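You operate a simulated robot arm through the tools that you are given. There is no shell and no other tool. Be economical: measure what you need, move in short steps, check, and stop when the job is done.

The job below is to be done with a simulated robot arm. You get a single attempt, and the scene is never put back.

## Task
Shut the door and press both loose draught strips into their channel with the grey pad.
Fine: put the pad back in its dish.

Only the result counts: the job must be done as asked and must still hold three seconds after the hand-in. Knocking over, shifting, dropping, spilling or breaking anything else fails it.

## Robot
A 7-joint arm with a two-finger parallel gripper, fixed in place. Base frame: the origin is at the foot of the arm, x ahead of it, y to its left, z up. Lengths are in mm, angles in degrees, forces in N, time in s.
With the tool pointing down near the work surface it reaches from about 100 to 820 mm from the base axis. Its first joint turns from -115.0 to 115.0 degrees. Payload 3.91 kg.
The tool frame sits at the grasp point between the pads (the TCP): z along the fingers, y along the line on which they close. The tips reach 30 mm beyond it. Largest opening 110 mm; finger width 20, thickness 10; the body of the gripper, 48 by 112 mm, starts 55 mm behind the TCP.
Orientation is that of the tool frame in the base frame, as a unit quaternion [x, y, z, w]. With the fingers straight down and closing along the base's y, the tool's x points along the base's -x, its y along +y and its z along -z.

## Interface
- The arm moves only by the tool apply_moves. Its argument "moves" is a list that holds one entry, the list of rows, each a list of 7 numbers: the opening, from 0 (shut) to 1 (fully open), then the shift along the tool's x, y, z in units of 50 mm (1.0 is 50 mm), then the turn, a rotation vector about the tool's x, y, z in units of 6 degrees (1.0 is 6 degrees). In form: [[[claw, x, y, z, rx, ry, rz], ...]]. A call has 1 to 8 rows; each row shifts and turns the commanded pose from where the row before left it, along the tool's axes as they then stand. A call with a number of a shift or a turn outside -1 to 1 is refused whole. Each row takes 0.2 s and may step no farther than 50 mm and 8.6 degrees from the row before; otherwise, or with a gripper value out of range, the whole call is refused. Where a pose cannot be reached the arm comes as near as it can. A force on the tool above 40 N (or 10 N above the force at the start of the call, whichever is more), or a blocked arm, ends the call early, and 0.2 s more pass. Each finger travels about 153 mm/s and halts on what it meets, pressing with about 36 N; the grip force reading is that of the motor and also rises with nothing between the fingers. The clock runs only during rows and for 0.2 s after the last one: add rows that do not move to give the fingers time. The reply holds the time, the measured pose of the TCP, the force on the tool along the base axes, the opening and the grip force, in the units named above and with some noise, and new pictures: "views" is both (left out), scene, wrist or none.
- Cameras (640 x 400 px; columns grow to the right, rows downward): "scene" is fixed at [220.2, -648.3, 1193.2]; the picture's right is [0.57, -0.82, 0.00], its down [-0.19, -0.13, -0.97] and it looks along [0.80, 0.56, -0.23] (base axes); focal length 233 px, centre (320, 200). "wrist" rides on the gripper at [-36, 0, -57] in the tool frame; the picture's right is [0.00, -1.00, 0.00], its down [0.97, 0.00, -0.24] and it looks along [0.24, 0.00, 0.97] (tool axes); focal length 218 px, centre (320, 200). There is no depth. A picture from a camera that has moved, and an enlarged one, comes with that camera's place and axes in the base frame and with its lens.
- lift_body(by): slides the trunk up (or, below 0, down) by that many mm; the arm rides with it, the base frame stays. It gives what a move gives, with no picture.
- close_up(camera, box): a new picture of the part [left, top, right, bottom] of that camera's present view, enlarged. No time passes.
- close_job(): hands the job in; it is judged then, once.

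Work in short steps. Places have to be worked out from the pictures, the camera data and where the tool is seen: move nearer, look again, correct. Check each grasp and each placing, and mend what went wrong. You have 120 turns and 150 pictures in all, those below and enlarged ones among them. Open the gripper and draw the arm clear of the work before you hand the job in, unless the task says otherwise; then end with one line.

The tools are called as a command line: name --argument value ..., lists and objects as JSON in quotes. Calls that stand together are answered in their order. apply_moves: Moves the arm, as the interface text tells. Its arguments: {"type":"object","properties":{"moves":{"type":"array","items":{"type":"array","items":{"type":"array","items":{"type":"number"}}}},"views":{"type":"string","enum":["both","scene","wrist","none"]}},"required":["moves"]} The other tools are called the same way: lift_body (by) slides the trunk up or down; close_up (camera, box) takes an enlarged picture of a part of a camera's view; close_job () hands the job in.

At the start:

```text
clock: 0.0
ee_pos: [547.4, -99.6, 1293.0]
tool_rot: [0.001, 1.0, -0.001, 0.001]
ft_force: [-1.1, -0.4, 0.1]
finger_gap: 110.1
finger_force: 0.2
trunk travel left (down, up): [-825.0, 165.0]
```

scene: 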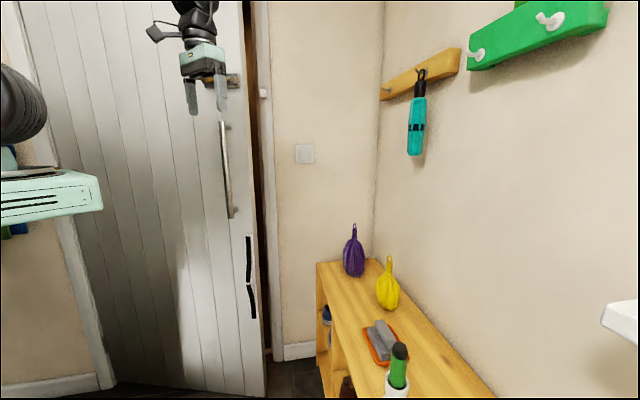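
wrist: 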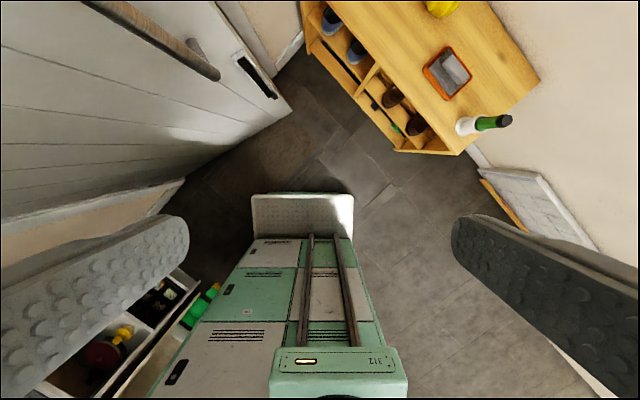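

I start by enlarging the door edge with the strips and the dish with the pad.

close_up --camera "scene" --box '[200, 60, 320, 400]'

close_up --camera "scene" --box '[310, 220, 470, 400]'

close_up --camera "wrist" --box '[180, 0, 340, 120]'

```text
1.18 times, centred on (260, 230) of scene
camera zoom: at [220.2, -648.3, 1193.2], right [0.57, -0.82, 0.0], down [-0.19, -0.13, -0.97], along [0.8, 0.56, -0.23], focal length 274 px, centre (391, 165)
```

zoom: 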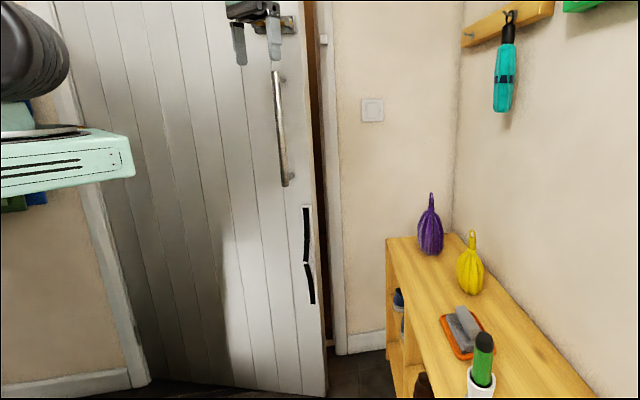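

```text
2.22 times, centred on (390, 310) of scene
camera zoom: at [220.2, -648.3, 1193.2], right [0.57, -0.82, 0.0], down [-0.19, -0.13, -0.97], along [0.8, 0.56, -0.23], focal length 518 px, centre (164, -44)
```

zoom: 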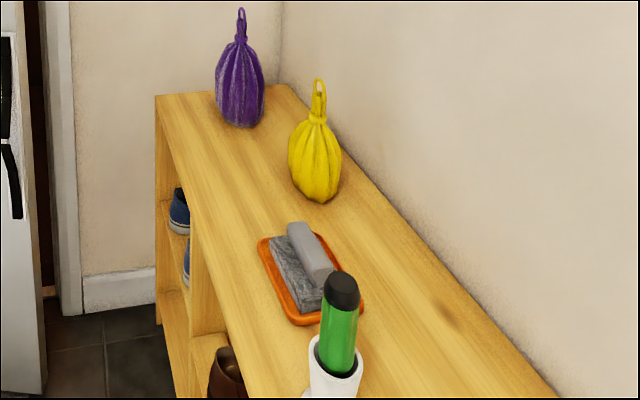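

```text
3.33 times, centred on (260, 60) of wrist
camera zoom: at [583.3, -98.4, 1350.3], right [0.0, -1.0, 0.0], down [-0.97, 0.0, 0.24], along [-0.24, 0.0, -0.97], focal length 728 px, centre (520, 667)
```

zoom: 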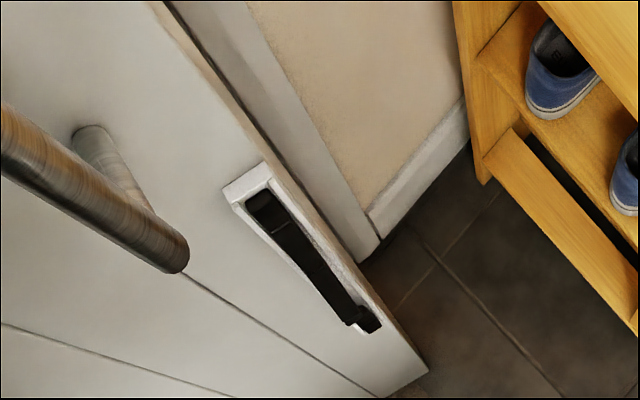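

Dish sits at roughly (790,-472) on the z≈624 top. I enlarge the dish and the wider door region from the wrist.

close_up --camera "wrist" --box '[400, 30, 520, 140]'

close_up --camera "scene" --box '[220, 220, 290, 330]'

close_up --camera "scene" --box '[180, 50, 320, 140]'

close_up --camera "scene" --box '[340, 300, 440, 400]'

```text
3.64 times, centred on (460, 85) of wrist
camera zoom: at [583.3, -98.4, 1350.3], right [0.0, -1.0, 0.0], down [-0.97, 0.0, 0.24], along [-0.24, 0.0, -0.97], focal length 794 px, centre (-189, 618)
```

zoom: 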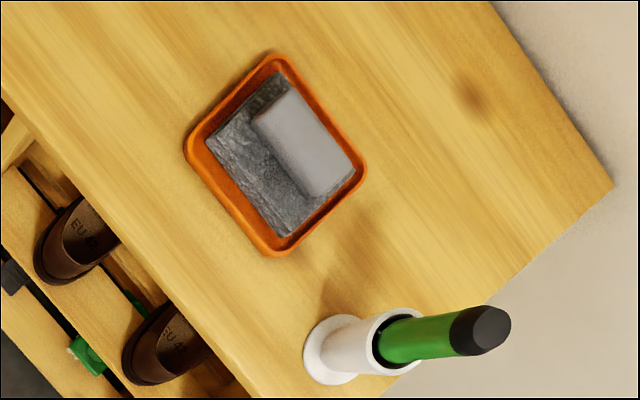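

```text
3.64 times, centred on (255, 275) of scene
camera zoom: at [220.2, -648.3, 1193.2], right [0.57, -0.82, 0.0], down [-0.19, -0.13, -0.97], along [0.8, 0.56, -0.23], focal length 847 px, centre (556, -73)
```

zoom: 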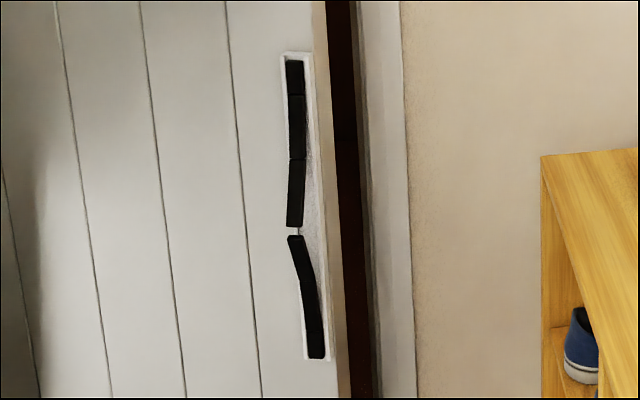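

```text
4.44 times, centred on (250, 95) of scene
camera zoom: at [220.2, -648.3, 1193.2], right [0.57, -0.82, 0.0], down [-0.19, -0.13, -0.97], along [0.8, 0.56, -0.23], focal length 1035 px, centre (631, 667)
```

zoom: 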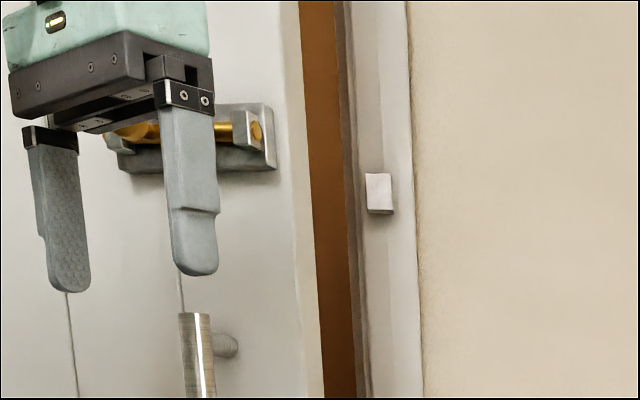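

```text
4.00 times, centred on (390, 350) of scene
camera zoom: at [220.2, -648.3, 1193.2], right [0.57, -0.82, 0.0], down [-0.19, -0.13, -0.97], along [0.8, 0.56, -0.23], focal length 932 px, centre (40, -400)
```

zoom: 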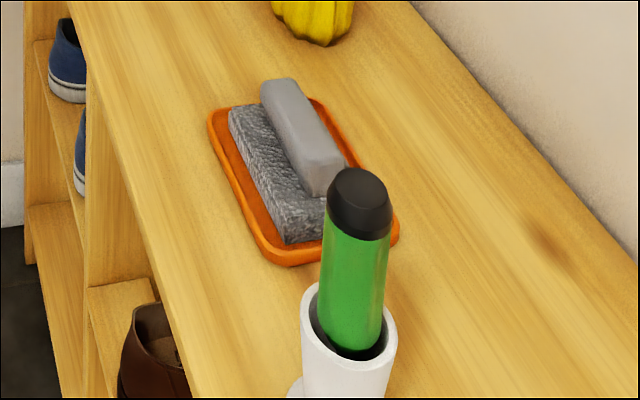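

The pad is a block with a light bar handle, in a dish near (788,-472). The room is turned about 35° from the base, and the door stands ajar, with its free edge around (764,72). I first shut the gripper and turn the tool 35° in yaw, then start pitching it horizontal towards the door.

apply_moves --moves '[[[0, 0, 0, 0, 0, 0, -0.972], [0, 0, 0, 0, 0, 0, -0.972], [0, 0, 0, 0, 0, 0, -0.972], [0, 0, 0, 0, 0, 0, -0.972], [0, 0, 0, 0, 0, 0, -0.972], [0, 0, 0, 0, 0, 0, -0.972], [0, 0, 0, 0, 0, -1, 0], [0, 0, 0, 0, 0, -1, 0]]]' --views "none"

apply_moves --moves '[[[0, 0, 0, 0, 0, -1, 0], [0, 0, 0, 0, 0, -1, 0], [0, 0, 0, 0, 0, -1, 0], [0, 0, 0, 0, 0, -1, 0], [0, 0, 0, 0, 0, -1, 0], [0, 0, 0, 0, 0, -1, 0], [0, 0, 0, 0, 0, -1, 0], [0, 0, 0, 0, 0, -1, 0]]]' --views "none"

apply_moves --moves '[[[0, 0, 0, 0, 0, -1, 0], [0, 0, 0, 0, 0, -1, 0], [0, 0, 0, 0, 0, -1, 0], [0, 0, 0, 0, 0, -1, 0], [0, 0, 0, 0, 0, -1, 0]]]'

```text
clock: 1.8
ee_pos: [547.7, -96.9, 1292.5]
tool_rot: [-0.299, 0.948, 0.03, 0.101]
ft_force: [-0.1, -0.9, 0.0]
finger_gap: 0.0
finger_force: 36.1
trunk travel left (down, up): [-825.0, 165.0]
```

```text
clock: 3.6
ee_pos: [573.0, -108.9, 1315.5]
tool_rot: [-0.26, 0.825, 0.15, 0.479]
ft_force: [-0.9, -0.5, 0.6]
finger_gap: 0.0
finger_force: 36.2
out of reach, approached as far as the arm can: row 6, 7, 8
trunk travel left (down, up): [-825.0, 165.0]
```

```text
clock: 4.8
ee_pos: [619.2, -133.2, 1343.3]
tool_rot: [-0.212, 0.674, 0.211, 0.675]
ft_force: [0.1, 0.2, 0.2]
finger_gap: 0.0
finger_force: 36.1
out of reach, approached as far as the arm can: row 1, 2, 3, 4, 5
trunk travel left (down, up): [-825.0, 165.0]
camera wrist: at [573.3, -167.0, 1379.8], right [0.57, -0.82, 0.0], down [-0.19, -0.14, -0.97], along [0.8, 0.56, -0.24], focal length 218 px, centre (320, 200)
```

scene: 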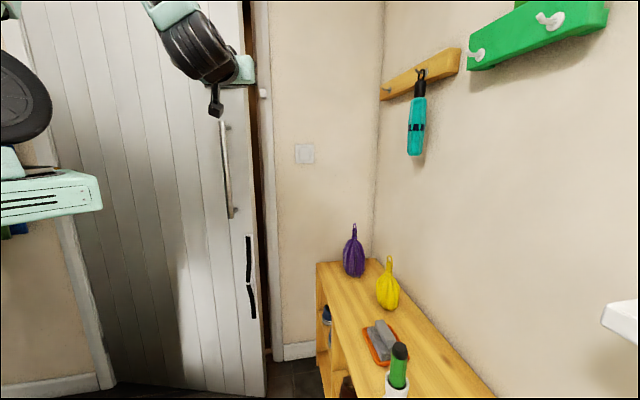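
wrist: 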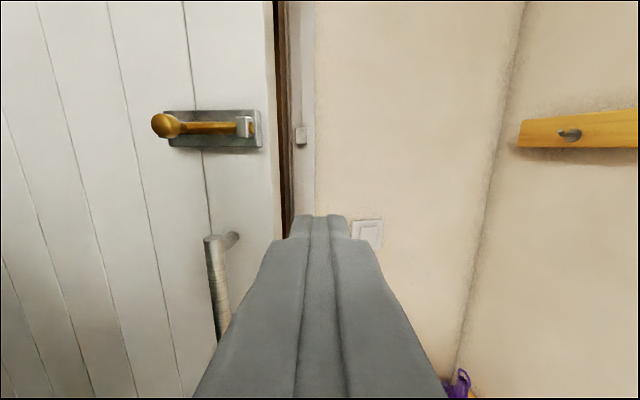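

The tool is horizontal, facing the door wall at (619,-133,1343). I move left towards a bare patch of door between bolt and handle.

apply_moves --moves '[[[0, 0, 0.9, 0, 0, 0, 0], [0, 0, 0.9, 0, 0, 0, 0], [0, 0, 0.9, 0, 0, 0, 0]]]' --views "wrist"

```text
clock: 5.6
ee_pos: [629.3, -53.8, 1388.3]
tool_rot: [-0.213, 0.675, 0.212, 0.674]
ft_force: [0.1, -0.3, -0.3]
finger_gap: 0.1
finger_force: 35.8
out of reach, approached as far as the arm can: row 1, 2, 3
trunk travel left (down, up): [-825.0, 165.0]
camera wrist: at [582.7, -86.3, 1424.5], right [0.57, -0.82, 0.0], down [-0.2, -0.14, -0.97], along [0.79, 0.56, -0.24], focal length 218 px, centre (320, 200)
```

wrist: 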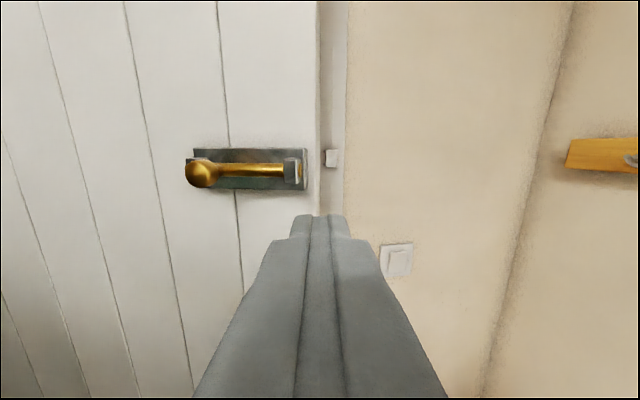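

The commanded pose is still closer in than the arm can hold, so I step it forward, slightly up.

apply_moves --moves '[[[0, -0.4, 0, 0.8, 0, 0, 0], [0, 0, 0, 0.8, 0, 0, 0], [0, 0, 0, 0.8, 0, 0, 0], [0, 0, 0, 0, 0, 0, 0]]]' --views "both"

```text
clock: 6.6
ee_pos: [728.3, 15.8, 1406.7]
tool_rot: [-0.213, 0.674, 0.212, 0.674]
ft_force: [-0.9, -0.6, 0.2]
finger_gap: 0.0
finger_force: 36.4
trunk travel left (down, up): [-825.0, 165.0]
camera wrist: at [681.1, -17.1, 1443.2], right [0.57, -0.82, 0.0], down [-0.2, -0.14, -0.97], along [0.8, 0.56, -0.24], focal length 218 px, centre (320, 200)
```

scene: 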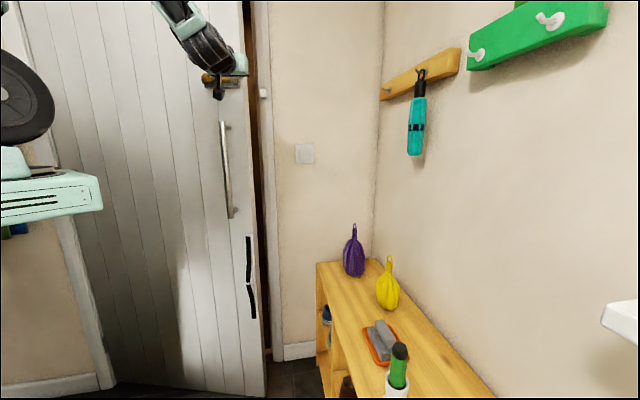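
wrist: 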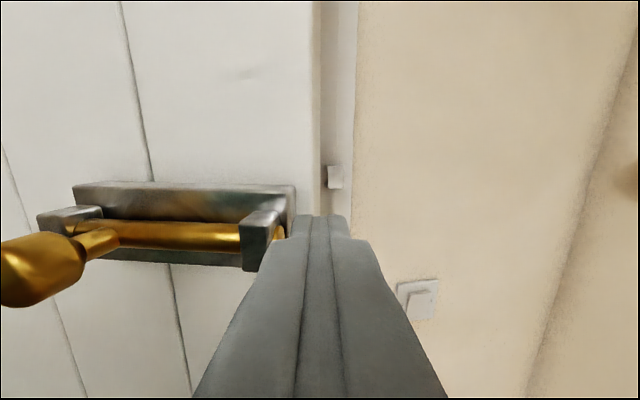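

Commands now restart from the measured pose. I back off a little, then go down and left to the bare patch under the bolt plate.

apply_moves --moves '[[[0, 0, 0, -0.8, 0, 0, 0], [0, 0.85, 0, 0, 0, 0, 0], [0, 0.85, 0, 0, 0, 0, 0], [0, 0, 0.95, 0, 0, 0, 0], [0, 0, 0.95, 0, 0, 0, 0], [0, 0, 0, 0, 0, 0, 0]]]' --views "wrist"

```text
clock: 8.0
ee_pos: [648.6, 74.2, 1323.9]
tool_rot: [-0.213, 0.675, 0.211, 0.674]
ft_force: [0.5, 0.6, 0.7]
finger_gap: 0.1
finger_force: 35.6
out of reach, approached as far as the arm can: row 5
trunk travel left (down, up): [-825.0, 165.0]
camera wrist: at [603.3, 40.4, 1360.4], right [0.57, -0.82, 0.0], down [-0.2, -0.14, -0.97], along [0.8, 0.56, -0.24], focal length 218 px, centre (320, 200)
```

wrist: 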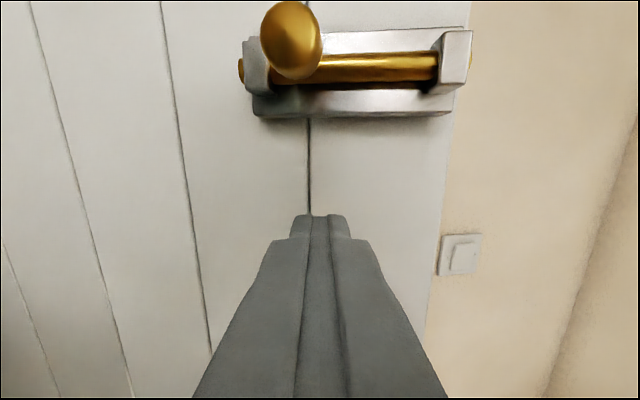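

The tip is on bare door between bolt plate and handle. I push forward in steps and watch the force.

apply_moves --moves '[[[0, 0, 0, 0.5, 0, 0, 0], [0, 0, 0, 0.5, 0, 0, 0], [0, 0, 0, 0.4, 0, 0, 0], [0, 0, 0, 0.4, 0, 0, 0], [0, 0, 0, 0.4, 0, 0, 0]]]' --views "both"

```text
clock: 9.2
ee_pos: [739.4, 136.2, 1324.3]
tool_rot: [-0.214, 0.674, 0.212, 0.675]
ft_force: [-0.4, 0.2, 0.5]
finger_gap: 0.1
finger_force: 35.9
trunk travel left (down, up): [-825.0, 165.0]
camera wrist: at [692.7, 104.0, 1360.8], right [0.57, -0.82, 0.0], down [-0.2, -0.14, -0.97], along [0.8, 0.56, -0.24], focal length 218 px, centre (320, 200)
```

scene: 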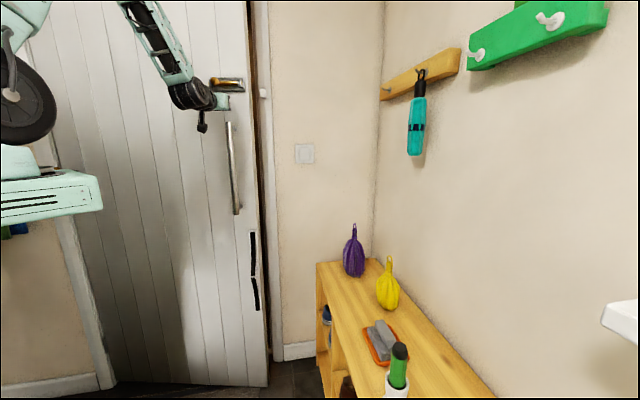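
wrist: 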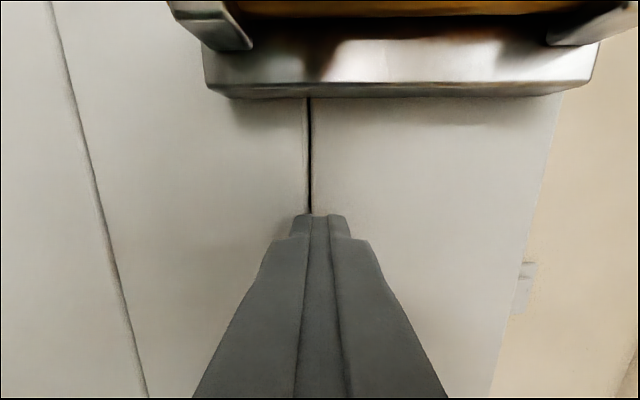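

The door moves freely with the tip (tip e2 ≈ 714). I continue pushing.

apply_moves --moves '[[[0, 0, 0, 0.4, 0, 0, 0], [0, 0, 0, 0.4, 0, 0, 0], [0, 0, 0, 0.3, 0, 0, 0], [0, 0, 0, 0.3, 0, 0, 0], [0, 0, 0, 0.3, 0, 0, 0]]]' --views "both"

```text
clock: 10.4
ee_pos: [808.7, 183.7, 1325.6]
tool_rot: [-0.212, 0.674, 0.212, 0.675]
ft_force: [0.7, -0.4, -0.4]
finger_gap: 0.0
finger_force: 35.7
trunk travel left (down, up): [-825.0, 165.0]
camera wrist: at [762.6, 151.2, 1361.4], right [0.57, -0.82, 0.0], down [-0.2, -0.14, -0.97], along [0.8, 0.55, -0.24], focal length 218 px, centre (320, 200)
```

scene: 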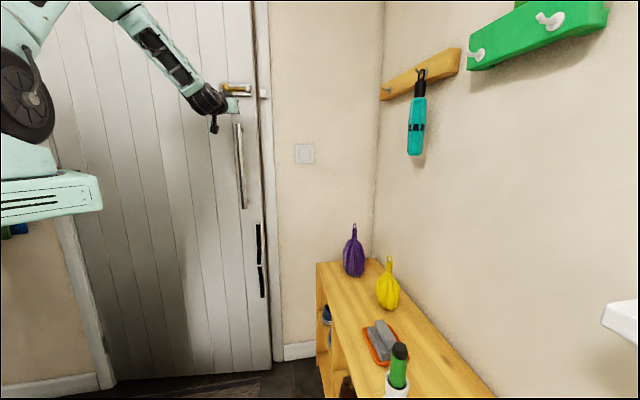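
wrist: 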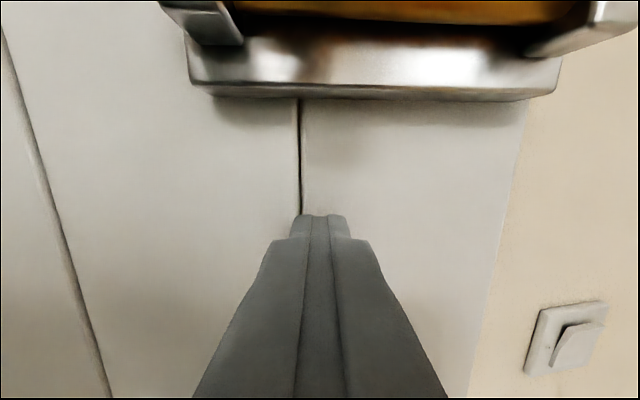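

Nearly closed. I push on with finer steps until the force rises.

apply_moves --moves '[[[0, 0, 0, 0.3, 0, 0, 0], [0, 0, 0, 0.2, 0, 0, 0], [0, 0, 0, 0.2, 0, 0, 0], [0, 0, 0, 0.2, 0, 0, 0]]]' --views "both"

close_up --camera "scene" --box '[200, 50, 320, 125]'

```text
clock: 11.4
ee_pos: [846.0, 209.3, 1324.9]
tool_rot: [-0.214, 0.674, 0.212, 0.674]
ft_force: [-0.1, 0.1, 0.1]
finger_gap: 0.0
finger_force: 35.6
trunk travel left (down, up): [-825.0, 165.0]
camera wrist: at [799.5, 177.1, 1361.5], right [0.57, -0.82, 0.0], down [-0.2, -0.14, -0.97], along [0.8, 0.56, -0.24], focal length 218 px, centre (320, 200)
```

scene: 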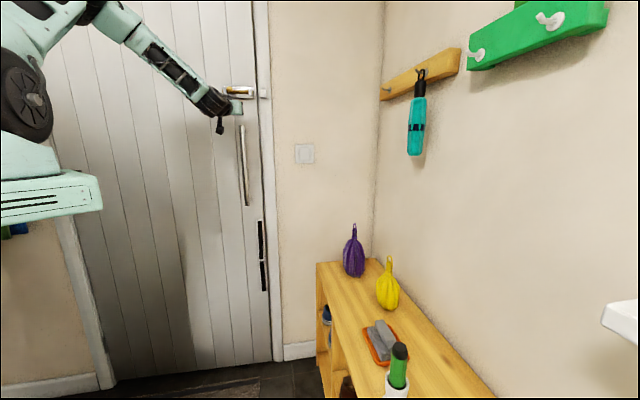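
wrist: 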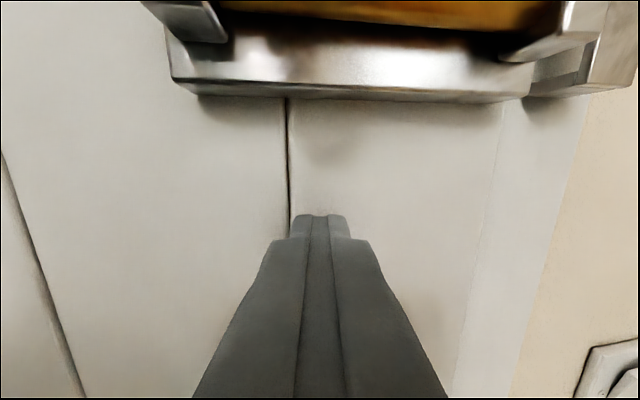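

```text
5.33 times, centred on (260, 88) of scene
camera zoom: at [220.2, -648.3, 1193.2], right [0.57, -0.82, 0.0], down [-0.19, -0.13, -0.97], along [0.8, 0.56, -0.23], focal length 1242 px, centre (640, 800)
```

zoom: 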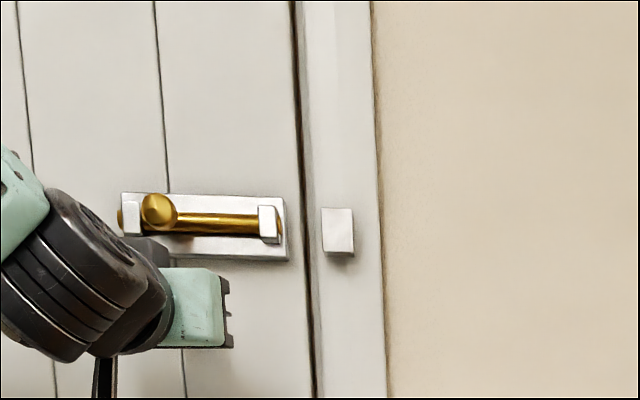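

apply_moves --moves '[[[0, 0, 0, 0.15, 0, 0, 0], [0, 0, 0, 0.15, 0, 0, 0], [0, 0, 0, 0.15, 0, 0, 0], [0, 0, 0, 0.15, 0, 0, 0]]]' --views "wrist"

close_up --camera "scene" --box '[200, 50, 320, 125]'

```text
clock: 12.5
ee_pos: [866.3, 224.9, 1324.8]
tool_rot: [-0.213, 0.675, 0.212, 0.674]
ft_force: [-31.0, -16.8, 4.6]
finger_gap: 0.0
finger_force: 35.7
trunk travel left (down, up): [-825.0, 165.0]
stopped in row 4: the force on the tool passed its limit (the readings are from after the stop); the commanded pose is now the measured one
camera wrist: at [820.4, 191.2, 1361.3], right [0.57, -0.82, 0.0], down [-0.2, -0.14, -0.97], along [0.79, 0.56, -0.24], focal length 218 px, centre (320, 200)
```

wrist: 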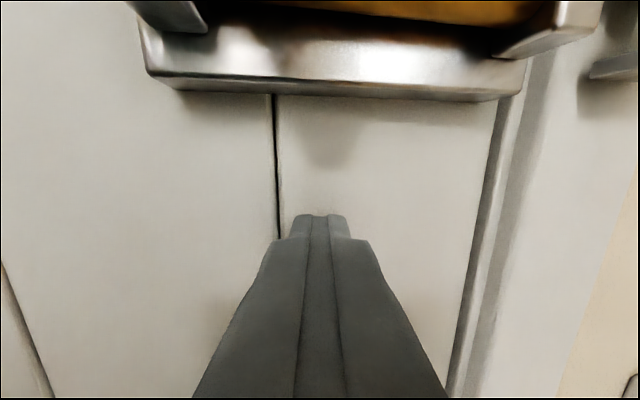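

```text
5.33 times, centred on (260, 88) of scene
camera zoom: at [220.2, -648.3, 1193.2], right [0.57, -0.82, 0.0], down [-0.19, -0.13, -0.97], along [0.8, 0.56, -0.23], focal length 1242 px, centre (640, 800)
```

zoom: 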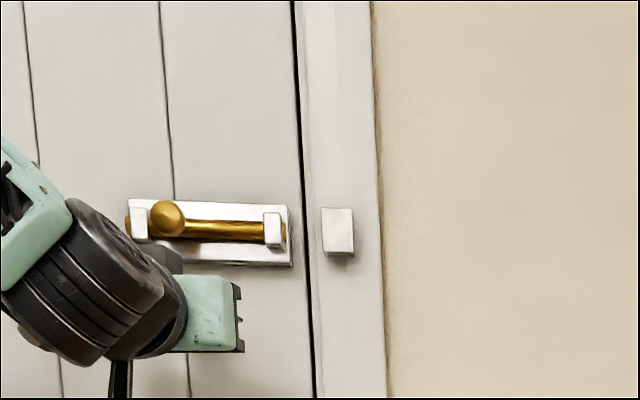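

The door met its stop (force 35 N, door face at e2 ≈ 869). I back off and check that it stays shut.

apply_moves --moves '[[[0, 0, 0, -0.3, 0, 0, 0], [0, 0, 0, -0.9, 0, 0, 0], [0, 0, 0, -0.9, 0, 0, 0], [0, 0, 0, -0.9, 0, 0, 0], [0, 0, 0, -0.9, 0, 0, 0], [0, 0, 0, 0, 0, 0, 0], [0, 0, 0, 0, 0, 0, 0]]]' --views "both"

close_up --camera "scene" --box '[220, 210, 300, 310]'

```text
clock: 14.1
ee_pos: [708.8, 113.4, 1322.9]
tool_rot: [-0.214, 0.677, 0.211, 0.672]
ft_force: [0.2, 0.8, 1.0]
finger_gap: 0.1
finger_force: 35.9
trunk travel left (down, up): [-825.0, 165.0]
camera wrist: at [663.0, 80.9, 1359.5], right [0.57, -0.82, 0.0], down [-0.2, -0.14, -0.97], along [0.79, 0.56, -0.25], focal length 218 px, centre (320, 200)
```

scene: 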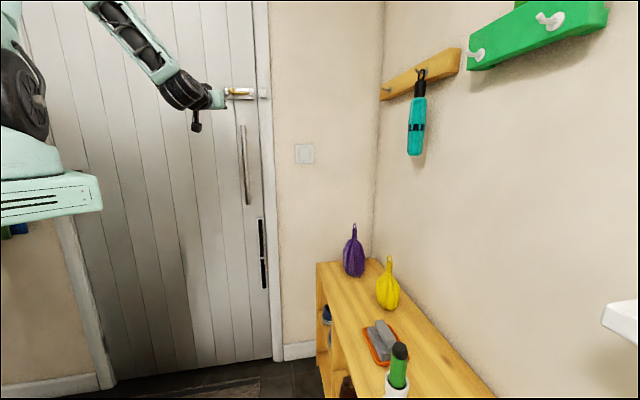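
wrist: 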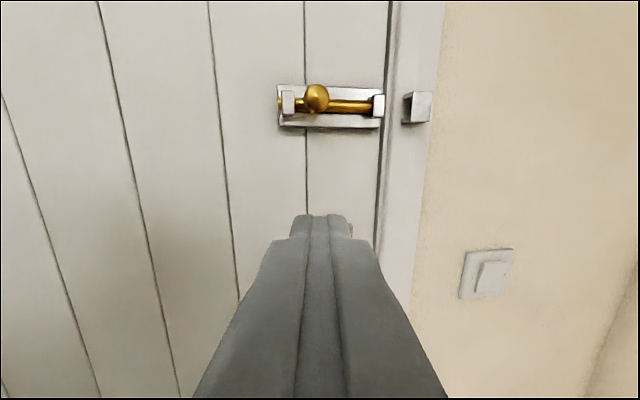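

```text
4.00 times, centred on (260, 260) of scene
camera zoom: at [220.2, -648.3, 1193.2], right [0.57, -0.82, 0.0], down [-0.19, -0.13, -0.97], along [0.8, 0.56, -0.23], focal length 932 px, centre (560, -40)
```

zoom: 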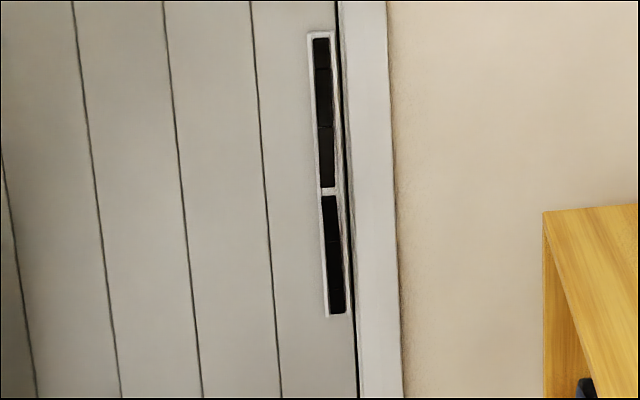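

Door stays shut. Next I pitch the tool back down and start moving towards the dish.

apply_moves --moves '[[[0, 0, -0.4, -0.5, 0, 1, 0], [0, 0, -0.4, -0.5, 0, 1, 0], [0, 0, -0.4, -0.5, 0, 1, 0], [0, 0, -0.4, -0.3, 0, 1, 0], [0, 0, -0.4, 0, 0, 1, 0], [0, 0, -0.4, 0, 0, 1, 0], [0, 0, -0.4, 0, 0, 1, 0], [0, 0, -0.4, 0, 0, 1, 0]]]' --views "none"

apply_moves --moves '[[[1, 0, -0.6, 0, 0, 1, 0], [1, 0, -0.6, 0, 0, 1, 0], [1, 0, -0.6, 0, 0, 1, 0], [1, 0, -0.6, 0, 0, 1, 0], [1, 0, -0.6, 0, 0, 1, 0], [1, 0, -0.6, 0, 0, 1, 0], [1, 0, -0.6, 0, 0, 1, 0], [1, 0, 0, 0, 0, 0, 0]]]' --views "both"

```text
clock: 15.9
ee_pos: [729.6, -67.5, 1337.3]
tool_rot: [-0.28, 0.892, 0.106, 0.339]
ft_force: [0.5, 0.0, -0.5]
finger_gap: 0.0
finger_force: 35.6
trunk travel left (down, up): [-825.0, 165.0]
```

```text
clock: 17.7
ee_pos: [850.4, -239.9, 1337.5]
tool_rot: [-0.3, 0.954, -0.001, -0.004]
ft_force: [0.0, -0.9, 0.4]
finger_gap: 109.7
finger_force: 0.1
trunk travel left (down, up): [-825.0, 165.0]
camera wrist: at [880.5, -219.0, 1394.7], right [0.57, -0.82, 0.0], down [-0.79, -0.55, 0.25], along [-0.2, -0.14, -0.97], focal length 218 px, centre (320, 200)
```

scene: 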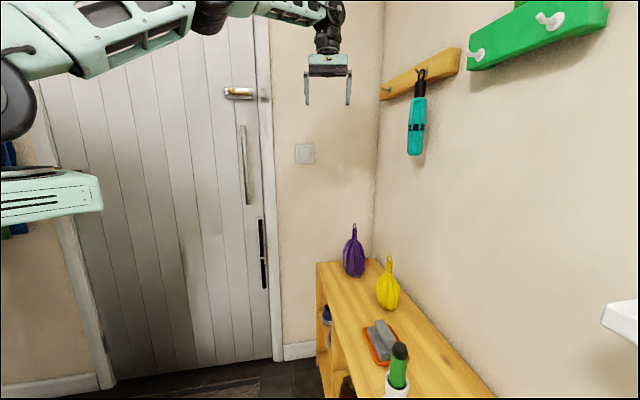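
wrist: 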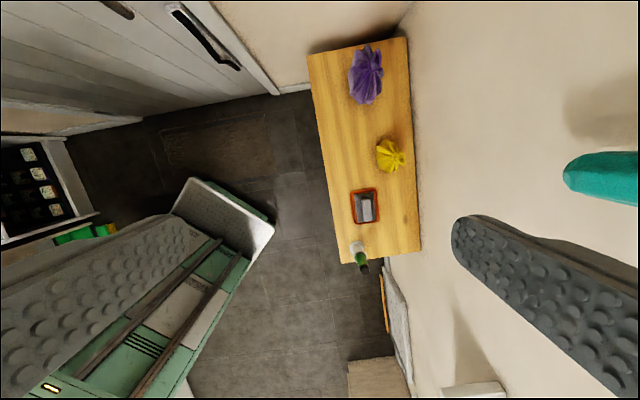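

Tool-down reach at radius 884 works up here. I move to e2≈380 beside the dish (staying left of the hanging umbrella), then lower the trunk.

apply_moves --moves '[[[0.5, 0.9, 0, 0, 0, 0, 0], [0.5, 0.9, 0, 0, 0, 0, 0], [0.5, 0.9, 0, 0, 0, 0, 0], [0.5, 0.9, 0, 0, 0, 0, 0]]]' --views "none"

lift_body --by -400

apply_moves --moves '[[[0.5, 0, -0.3, 0, 0, 0, 0], [0.5, 0, 0, 0, 0, 0, 0]]]' --views "both"

```text
clock: 18.7
ee_pos: [700.0, -341.2, 1337.5]
tool_rot: [-0.301, 0.954, -0.002, -0.003]
ft_force: [0.1, 0.0, -0.1]
finger_gap: 54.9
finger_force: 0.1
trunk travel left (down, up): [-825.0, 165.0]
```

```text
clock: 22.5
ee_pos: [700.9, -342.8, 938.2]
tool_rot: [-0.3, 0.954, -0.001, -0.003]
ft_force: [0.3, 1.1, 0.1]
finger_gap: 55.0
finger_force: 0.0
trunk travel left (down, up): [-425.0, 565.0]
```

```text
clock: 23.1
ee_pos: [709.2, -354.6, 936.3]
tool_rot: [-0.301, 0.954, -0.002, -0.003]
ft_force: [-0.4, 0.7, -0.2]
finger_gap: 55.0
finger_force: 0.0
trunk travel left (down, up): [-425.0, 565.0]
camera wrist: at [739.8, -333.4, 994.9], right [0.57, -0.82, 0.0], down [-0.79, -0.56, 0.25], along [-0.2, -0.14, -0.97], focal length 218 px, centre (320, 200)
```

scene: 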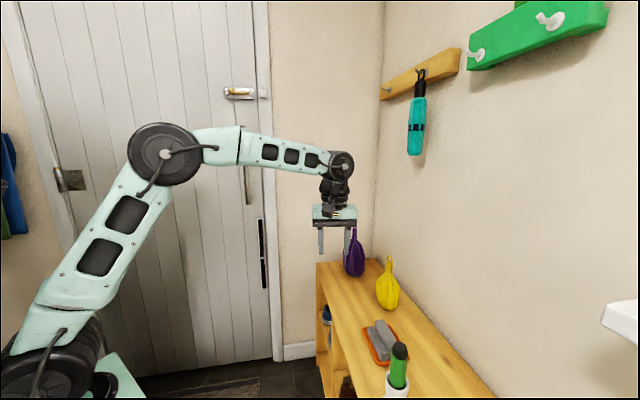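
wrist: 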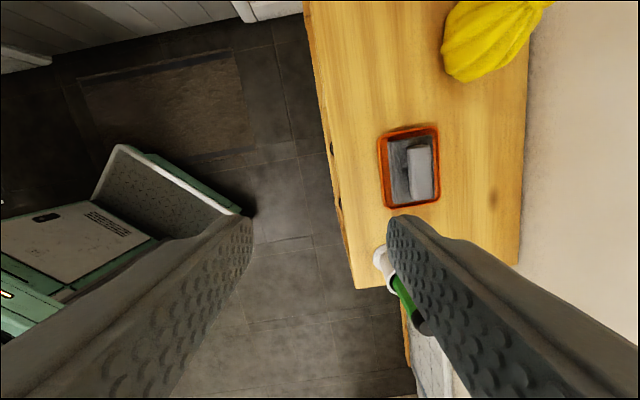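

Clear view of the dish now; it's turned about 10° relative to the tool. I enlarge it to measure the handle.

close_up --camera "wrist" --box '[360, 110, 460, 220]'

close_up --camera "scene" --box '[350, 310, 422, 400]'

```text
3.64 times, centred on (410, 165) of wrist
camera zoom: at [739.8, -333.4, 994.9], right [0.57, -0.82, 0.0], down [-0.79, -0.56, 0.25], along [-0.2, -0.14, -0.97], focal length 794 px, centre (-7, 327)
```

zoom: 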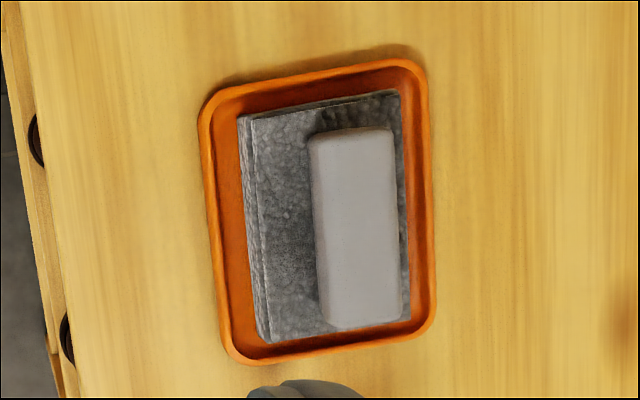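

```text
4.44 times, centred on (386, 355) of scene
camera zoom: at [220.2, -648.3, 1193.2], right [0.57, -0.82, 0.0], down [-0.19, -0.13, -0.97], along [0.8, 0.56, -0.23], focal length 1035 px, centre (27, -489)
```

zoom: 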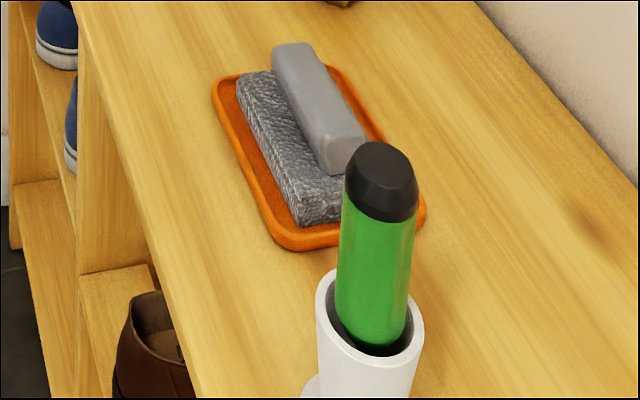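

The handle's top is at z≈673, centred at (791,-477), axis azimuth ≈45°. I lower the trunk further and yaw the tool 10° to match.

lift_body --by -180

apply_moves --moves '[[[0.6, 0, 0, 0, 0, 0, -0.85], [0.6, 0, -0.7, 0, 0, 0, -0.85], [0.6, 0, -0.7, 0, 0, 0, 0], [0.6, 0, -0.7, 0, 0, 0, 0], [0.6, 0, 0, 0, 0, 0, 0]]]' --views "both"

```text
clock: 25.1
ee_pos: [709.9, -354.0, 757.8]
tool_rot: [-0.3, 0.954, -0.002, -0.003]
ft_force: [0.6, 0.5, 0.2]
finger_gap: 55.1
finger_force: 0.0
trunk travel left (down, up): [-245.0, 745.0]
```

```text
clock: 26.3
ee_pos: [782.1, -430.6, 757.5]
tool_rot: [-0.384, 0.923, -0.001, -0.003]
ft_force: [-0.2, 0.3, 0.2]
finger_gap: 66.3
finger_force: 0.1
trunk travel left (down, up): [-245.0, 745.0]
camera wrist: at [807.9, -405.4, 815.1], right [0.71, -0.7, 0.0], down [-0.68, -0.69, 0.25], along [-0.17, -0.17, -0.97], focal length 218 px, centre (320, 200)
```

scene: 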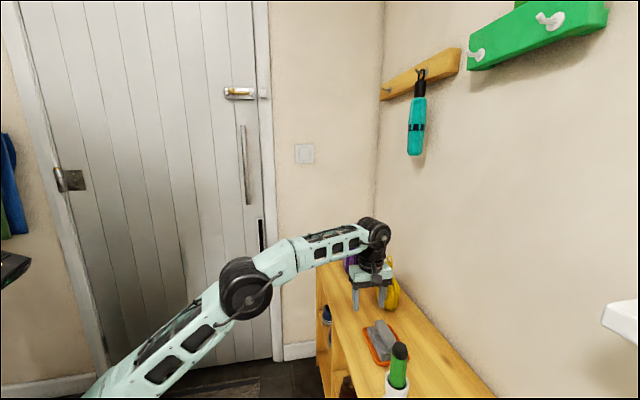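
wrist: 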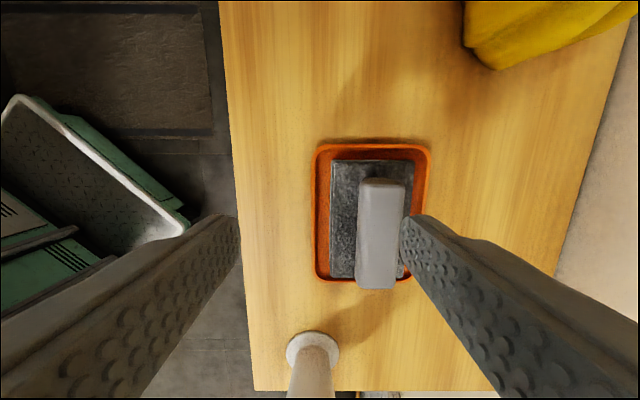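

The handle is confirmed at about (794,-477). I centre over it at this height, with the opening at about 60 mm.

apply_moves --moves '[[[0.55, 0.25, -0.41, 0, 0, 0, 0], [0.55, 0.24, -0.41, 0, 0, 0, 0], [0.55, 0, 0, 0, 0, 0, 0]]]' --views "wrist"

```text
clock: 27.1
ee_pos: [783.8, -461.5, 756.5]
tool_rot: [-0.385, 0.923, -0.002, -0.003]
ft_force: [0.7, -0.9, 0.1]
finger_gap: 60.5
finger_force: 0.0
out of reach, approached as far as the arm can: row 2
trunk travel left (down, up): [-245.0, 745.0]
camera wrist: at [810.4, -436.5, 814.4], right [0.71, -0.7, 0.0], down [-0.68, -0.69, 0.25], along [-0.17, -0.17, -0.97], focal length 218 px, centre (320, 200)
```

wrist: 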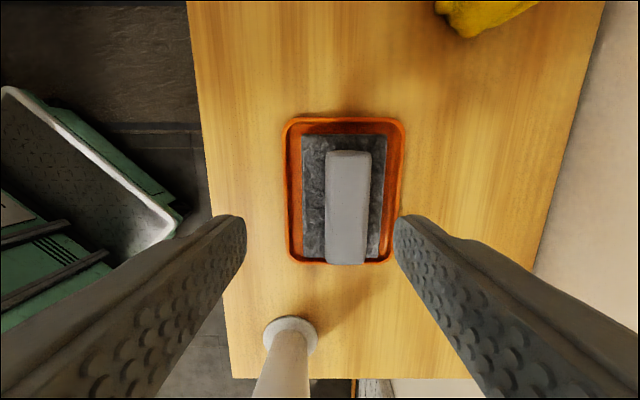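

The arm ran out slightly short (18 mm). I descend some, where the reach should be greater, and go on outward.

apply_moves --moves '[[[0.55, 0, 0, 0.5, 0, 0, 0], [0.55, 0.05, -0.18, 0.36, 0, 0, 0], [0.55, 0.04, -0.18, 0, 0, 0, 0], [0.55, 0, 0, 0, 0, 0, 0]]]' --views "both"

```text
clock: 28.1
ee_pos: [794.1, -476.5, 714.2]
tool_rot: [-0.384, 0.923, 0.0, -0.003]
ft_force: [-0.2, 0.2, 0.3]
finger_gap: 60.4
finger_force: 0.0
trunk travel left (down, up): [-245.0, 745.0]
camera wrist: at [819.7, -452.1, 771.2], right [0.71, -0.7, 0.0], down [-0.68, -0.69, 0.25], along [-0.17, -0.17, -0.97], focal length 218 px, centre (320, 200)
```

scene: 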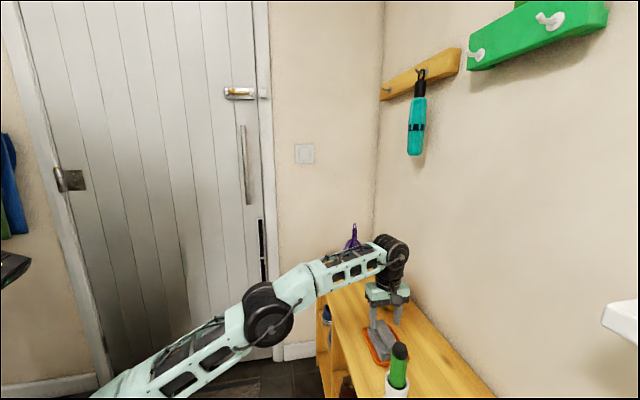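
wrist: 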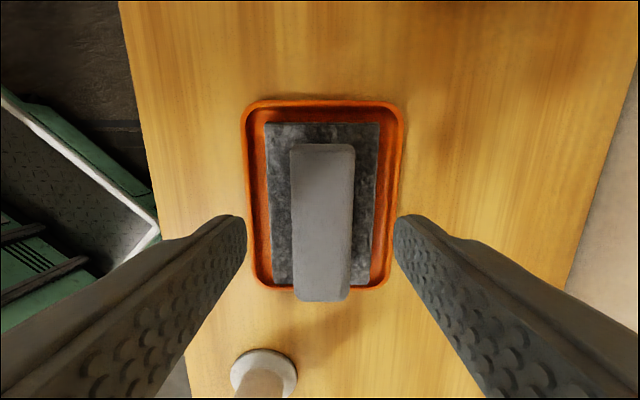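

Centred over the handle. I descend 30 mm with the fingers straddling it.

apply_moves --moves '[[[0.55, 0, 0, 0.3, 0, 0, 0], [0.55, 0, 0, 0.3, 0, 0, 0], [0.55, 0, 0, 0, 0, 0, 0]]]' --views "wrist"

close_up --camera "scene" --box '[340, 260, 440, 380]'

```text
clock: 28.9
ee_pos: [793.2, -479.1, 683.9]
tool_rot: [-0.384, 0.923, -0.001, -0.003]
ft_force: [-0.6, -0.1, -0.5]
finger_gap: 60.7
finger_force: 0.0
trunk travel left (down, up): [-245.0, 745.0]
camera wrist: at [819.3, -452.5, 741.2], right [0.71, -0.7, 0.0], down [-0.68, -0.69, 0.25], along [-0.17, -0.17, -0.97], focal length 218 px, centre (320, 200)
```

wrist: 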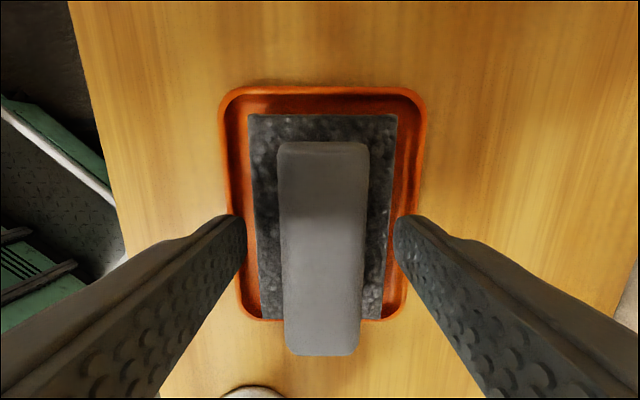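

```text
3.33 times, centred on (390, 320) of scene
camera zoom: at [220.2, -648.3, 1193.2], right [0.57, -0.82, 0.0], down [-0.19, -0.13, -0.97], along [0.8, 0.56, -0.23], focal length 776 px, centre (87, -200)
```

zoom: 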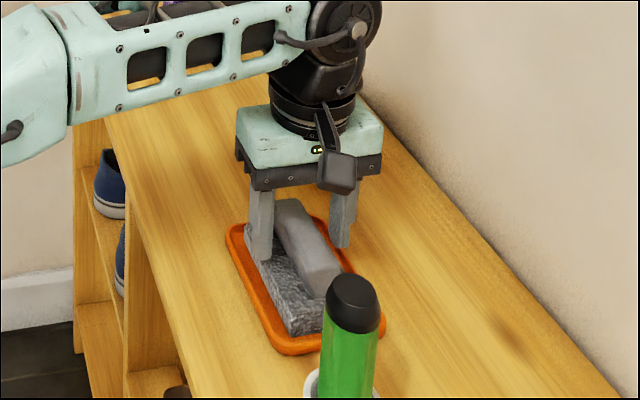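

The fingers overlap the handle by about 19 mm. I close the gripper.

apply_moves --moves '[[[0, 0, 0, 0, 0, 0, 0], [0, 0, 0, 0, 0, 0, 0], [0, 0, 0, 0, 0, 0, 0], [0, 0, 0, 0, 0, 0, 0]]]' --views "wrist"

```text
clock: 29.9
ee_pos: [793.7, -477.6, 684.1]
tool_rot: [-0.384, 0.923, -0.002, -0.003]
ft_force: [0.6, 0.1, -0.5]
finger_gap: 28.8
finger_force: 35.9
trunk travel left (down, up): [-245.0, 745.0]
camera wrist: at [819.4, -452.4, 741.3], right [0.71, -0.7, 0.0], down [-0.68, -0.69, 0.25], along [-0.17, -0.17, -0.97], focal length 218 px, centre (320, 200)
```

wrist: 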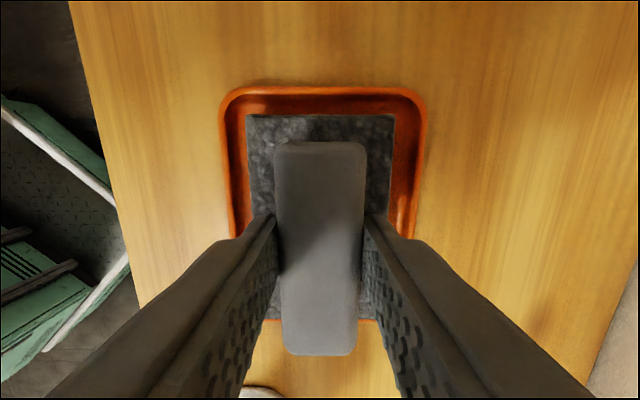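

Held (gap 28.8 mm). I lift with the trunk to keep the reach unchanged.

lift_body --by 120

apply_moves --moves '[[[0, 0, 0.6, 0, 0, 0, 0], [0, 0, 0.8, 0, 0, 0, 0], [0, 0, 0.8, 0, 0, 0, 0], [0, 0, 0.8, 0, 0, 0, 0]]]' --views "both"

```text
clock: 31.4
ee_pos: [793.7, -478.5, 804.9]
tool_rot: [-0.383, 0.924, -0.002, -0.004]
ft_force: [0.6, -0.2, -0.4]
finger_gap: 28.9
finger_force: 36.3
trunk travel left (down, up): [-365.0, 625.0]
```

```text
clock: 32.4
ee_pos: [686.5, -372.4, 801.9]
tool_rot: [-0.384, 0.923, -0.001, -0.003]
ft_force: [0.2, -0.9, 0.0]
finger_gap: 28.9
finger_force: 36.0
trunk travel left (down, up): [-365.0, 625.0]
camera wrist: at [712.1, -346.5, 859.9], right [0.71, -0.7, 0.0], down [-0.68, -0.69, 0.25], along [-0.17, -0.17, -0.97], focal length 218 px, centre (320, 200)
```

scene: 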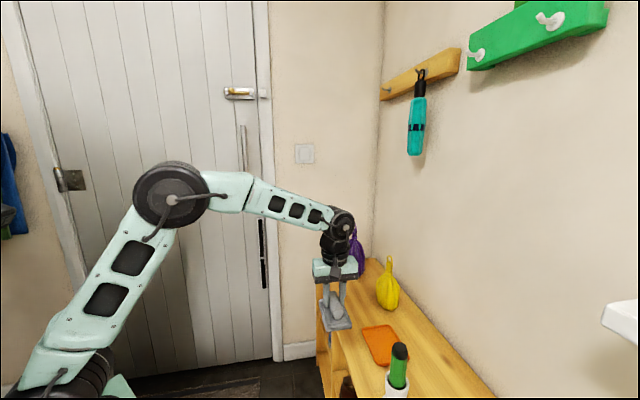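
wrist: 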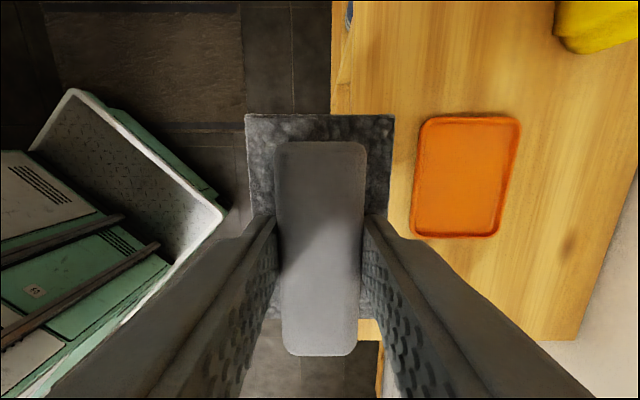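

The pad is held squarely. I swing left and forward, off the bench, towards the door area, undoing the extra yaw.

apply_moves --moves '[[[0, 0, 0.8, 0, 0, 0, 0], [0, 0, 0.8, 0, 0, 0, 0], [0, -0.5, 0.6, 0, 0, 0, 0.85], [0, -0.7, 0.6, 0, 0, 0, 0.85], [0, -0.8, 0.5, 0, 0, 0, 0], [0, -0.8, 0.5, 0, 0, 0, 0], [0, -0.8, 0.5, 0, 0, 0, 0], [0, -0.8, 0.5, 0, 0, 0, 0]]]' --views "none"

apply_moves --moves '[[[0, 0, 0, 0, 0, -1, 0], [0, 0, 0, 0, 0, -1, 0], [0, 0, 0, 0, 0, -1, 0], [0, 0, 0, 0, 0, -1, 0], [0, 0, 0, 0, 0, -1, 0], [0, 0, 0, 0, 0, -1, 0], [0, 0, 0, 0, 0, -1, 0], [0, 0, 0, 0, 0, -1, 0]]]' --views "both"

```text
clock: 34.2
ee_pos: [709.4, -59.2, 803.9]
tool_rot: [-0.3, 0.954, -0.002, -0.002]
ft_force: [-1.1, 0.6, 0.0]
finger_gap: 28.8
finger_force: 36.4
trunk travel left (down, up): [-365.0, 625.0]
```

```text
clock: 36.0
ee_pos: [707.6, -58.0, 801.8]
tool_rot: [-0.275, 0.872, 0.121, 0.386]
ft_force: [0.7, -0.1, -0.1]
finger_gap: 29.0
finger_force: 35.8
trunk travel left (down, up): [-365.0, 625.0]
camera wrist: at [693.4, -68.3, 868.2], right [0.57, -0.82, 0.0], down [-0.68, -0.48, -0.56], along [0.46, 0.32, -0.83], focal length 218 px, centre (320, 200)
```

scene: 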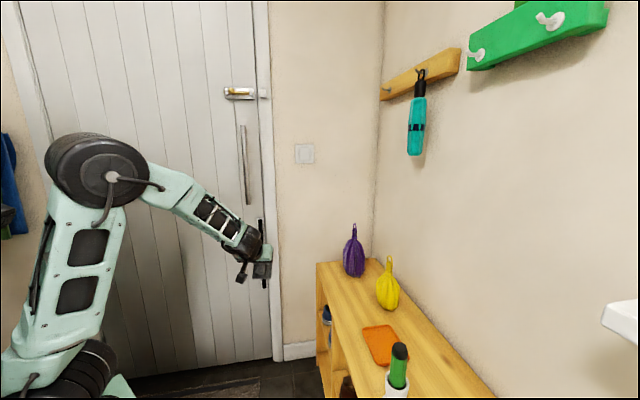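
wrist: 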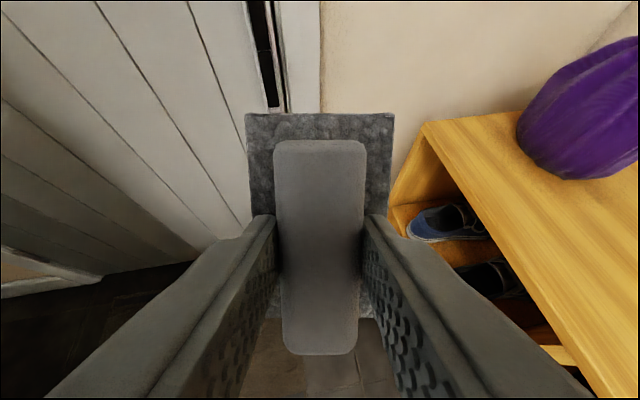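

Going well. I complete the pitch to horizontal and shift left towards the channel line.

apply_moves --moves '[[[0, 0, 0.2, 0.2, 0, -1, 0], [0, 0, 0.2, 0.2, 0, -1, 0], [0, 0, 0.2, 0.2, 0, -1, 0], [0, 0, 0.2, 0.2, 0, -1, 0], [0, 0, 0.2, 0.2, 0, -1, 0], [0, 0, 0.2, 0.2, 0, -1, 0], [0, 0, 0.3, 0.2, 0, -1, 0], [0, 0, 0, 0, 0, 0, 0]]]' --views "both"

```text
clock: 37.8
ee_pos: [715.1, 39.0, 774.9]
tool_rot: [-0.214, 0.676, 0.211, 0.673]
ft_force: [1.1, -1.1, -0.4]
finger_gap: 28.9
finger_force: 36.2
trunk travel left (down, up): [-365.0, 625.0]
camera wrist: at [669.6, 6.5, 810.9], right [0.57, -0.82, 0.0], down [-0.2, -0.14, -0.97], along [0.79, 0.56, -0.25], focal length 218 px, centre (320, 200)
```

scene: 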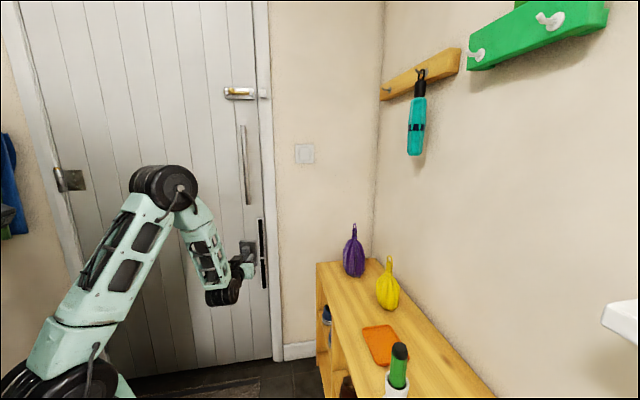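
wrist: 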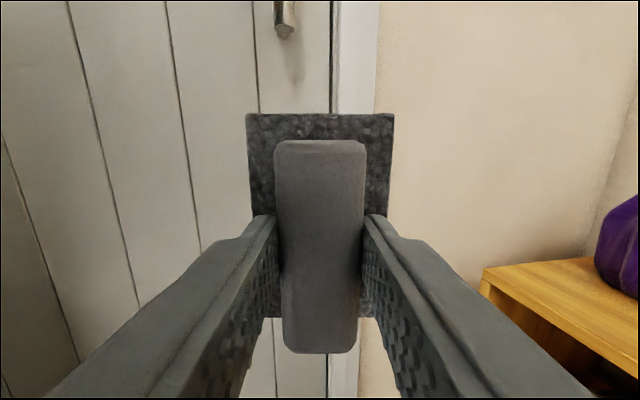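

The tool is horizontal with the pad's face towards the door. I shift left so that the wrist camera can see the channel and strips past the pad.

apply_moves --moves '[[[0, 0, 0.9, 0, 0, 0, 0], [0, 0.4, 0.9, 0.4, 0, 0, 0], [0, 0.6, 0.6, 0.4, 0, 0, 0], [0, 0, 0, 0, 0, 0, 0]]]' --views "wrist"

close_up --camera "scene" --box '[230, 205, 300, 305]'

```text
refused: row 2 steps farther than a row can; nothing moved
```

```text
4.00 times, centred on (265, 255) of scene
camera zoom: at [220.2, -648.3, 1193.2], right [0.57, -0.82, 0.0], down [-0.19, -0.13, -0.97], along [0.8, 0.56, -0.23], focal length 932 px, centre (540, -20)
```

zoom: 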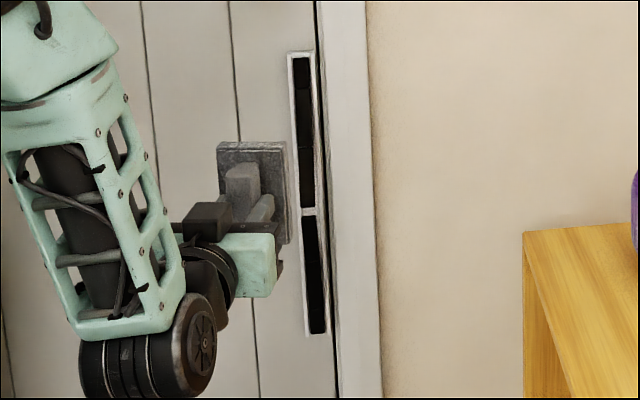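

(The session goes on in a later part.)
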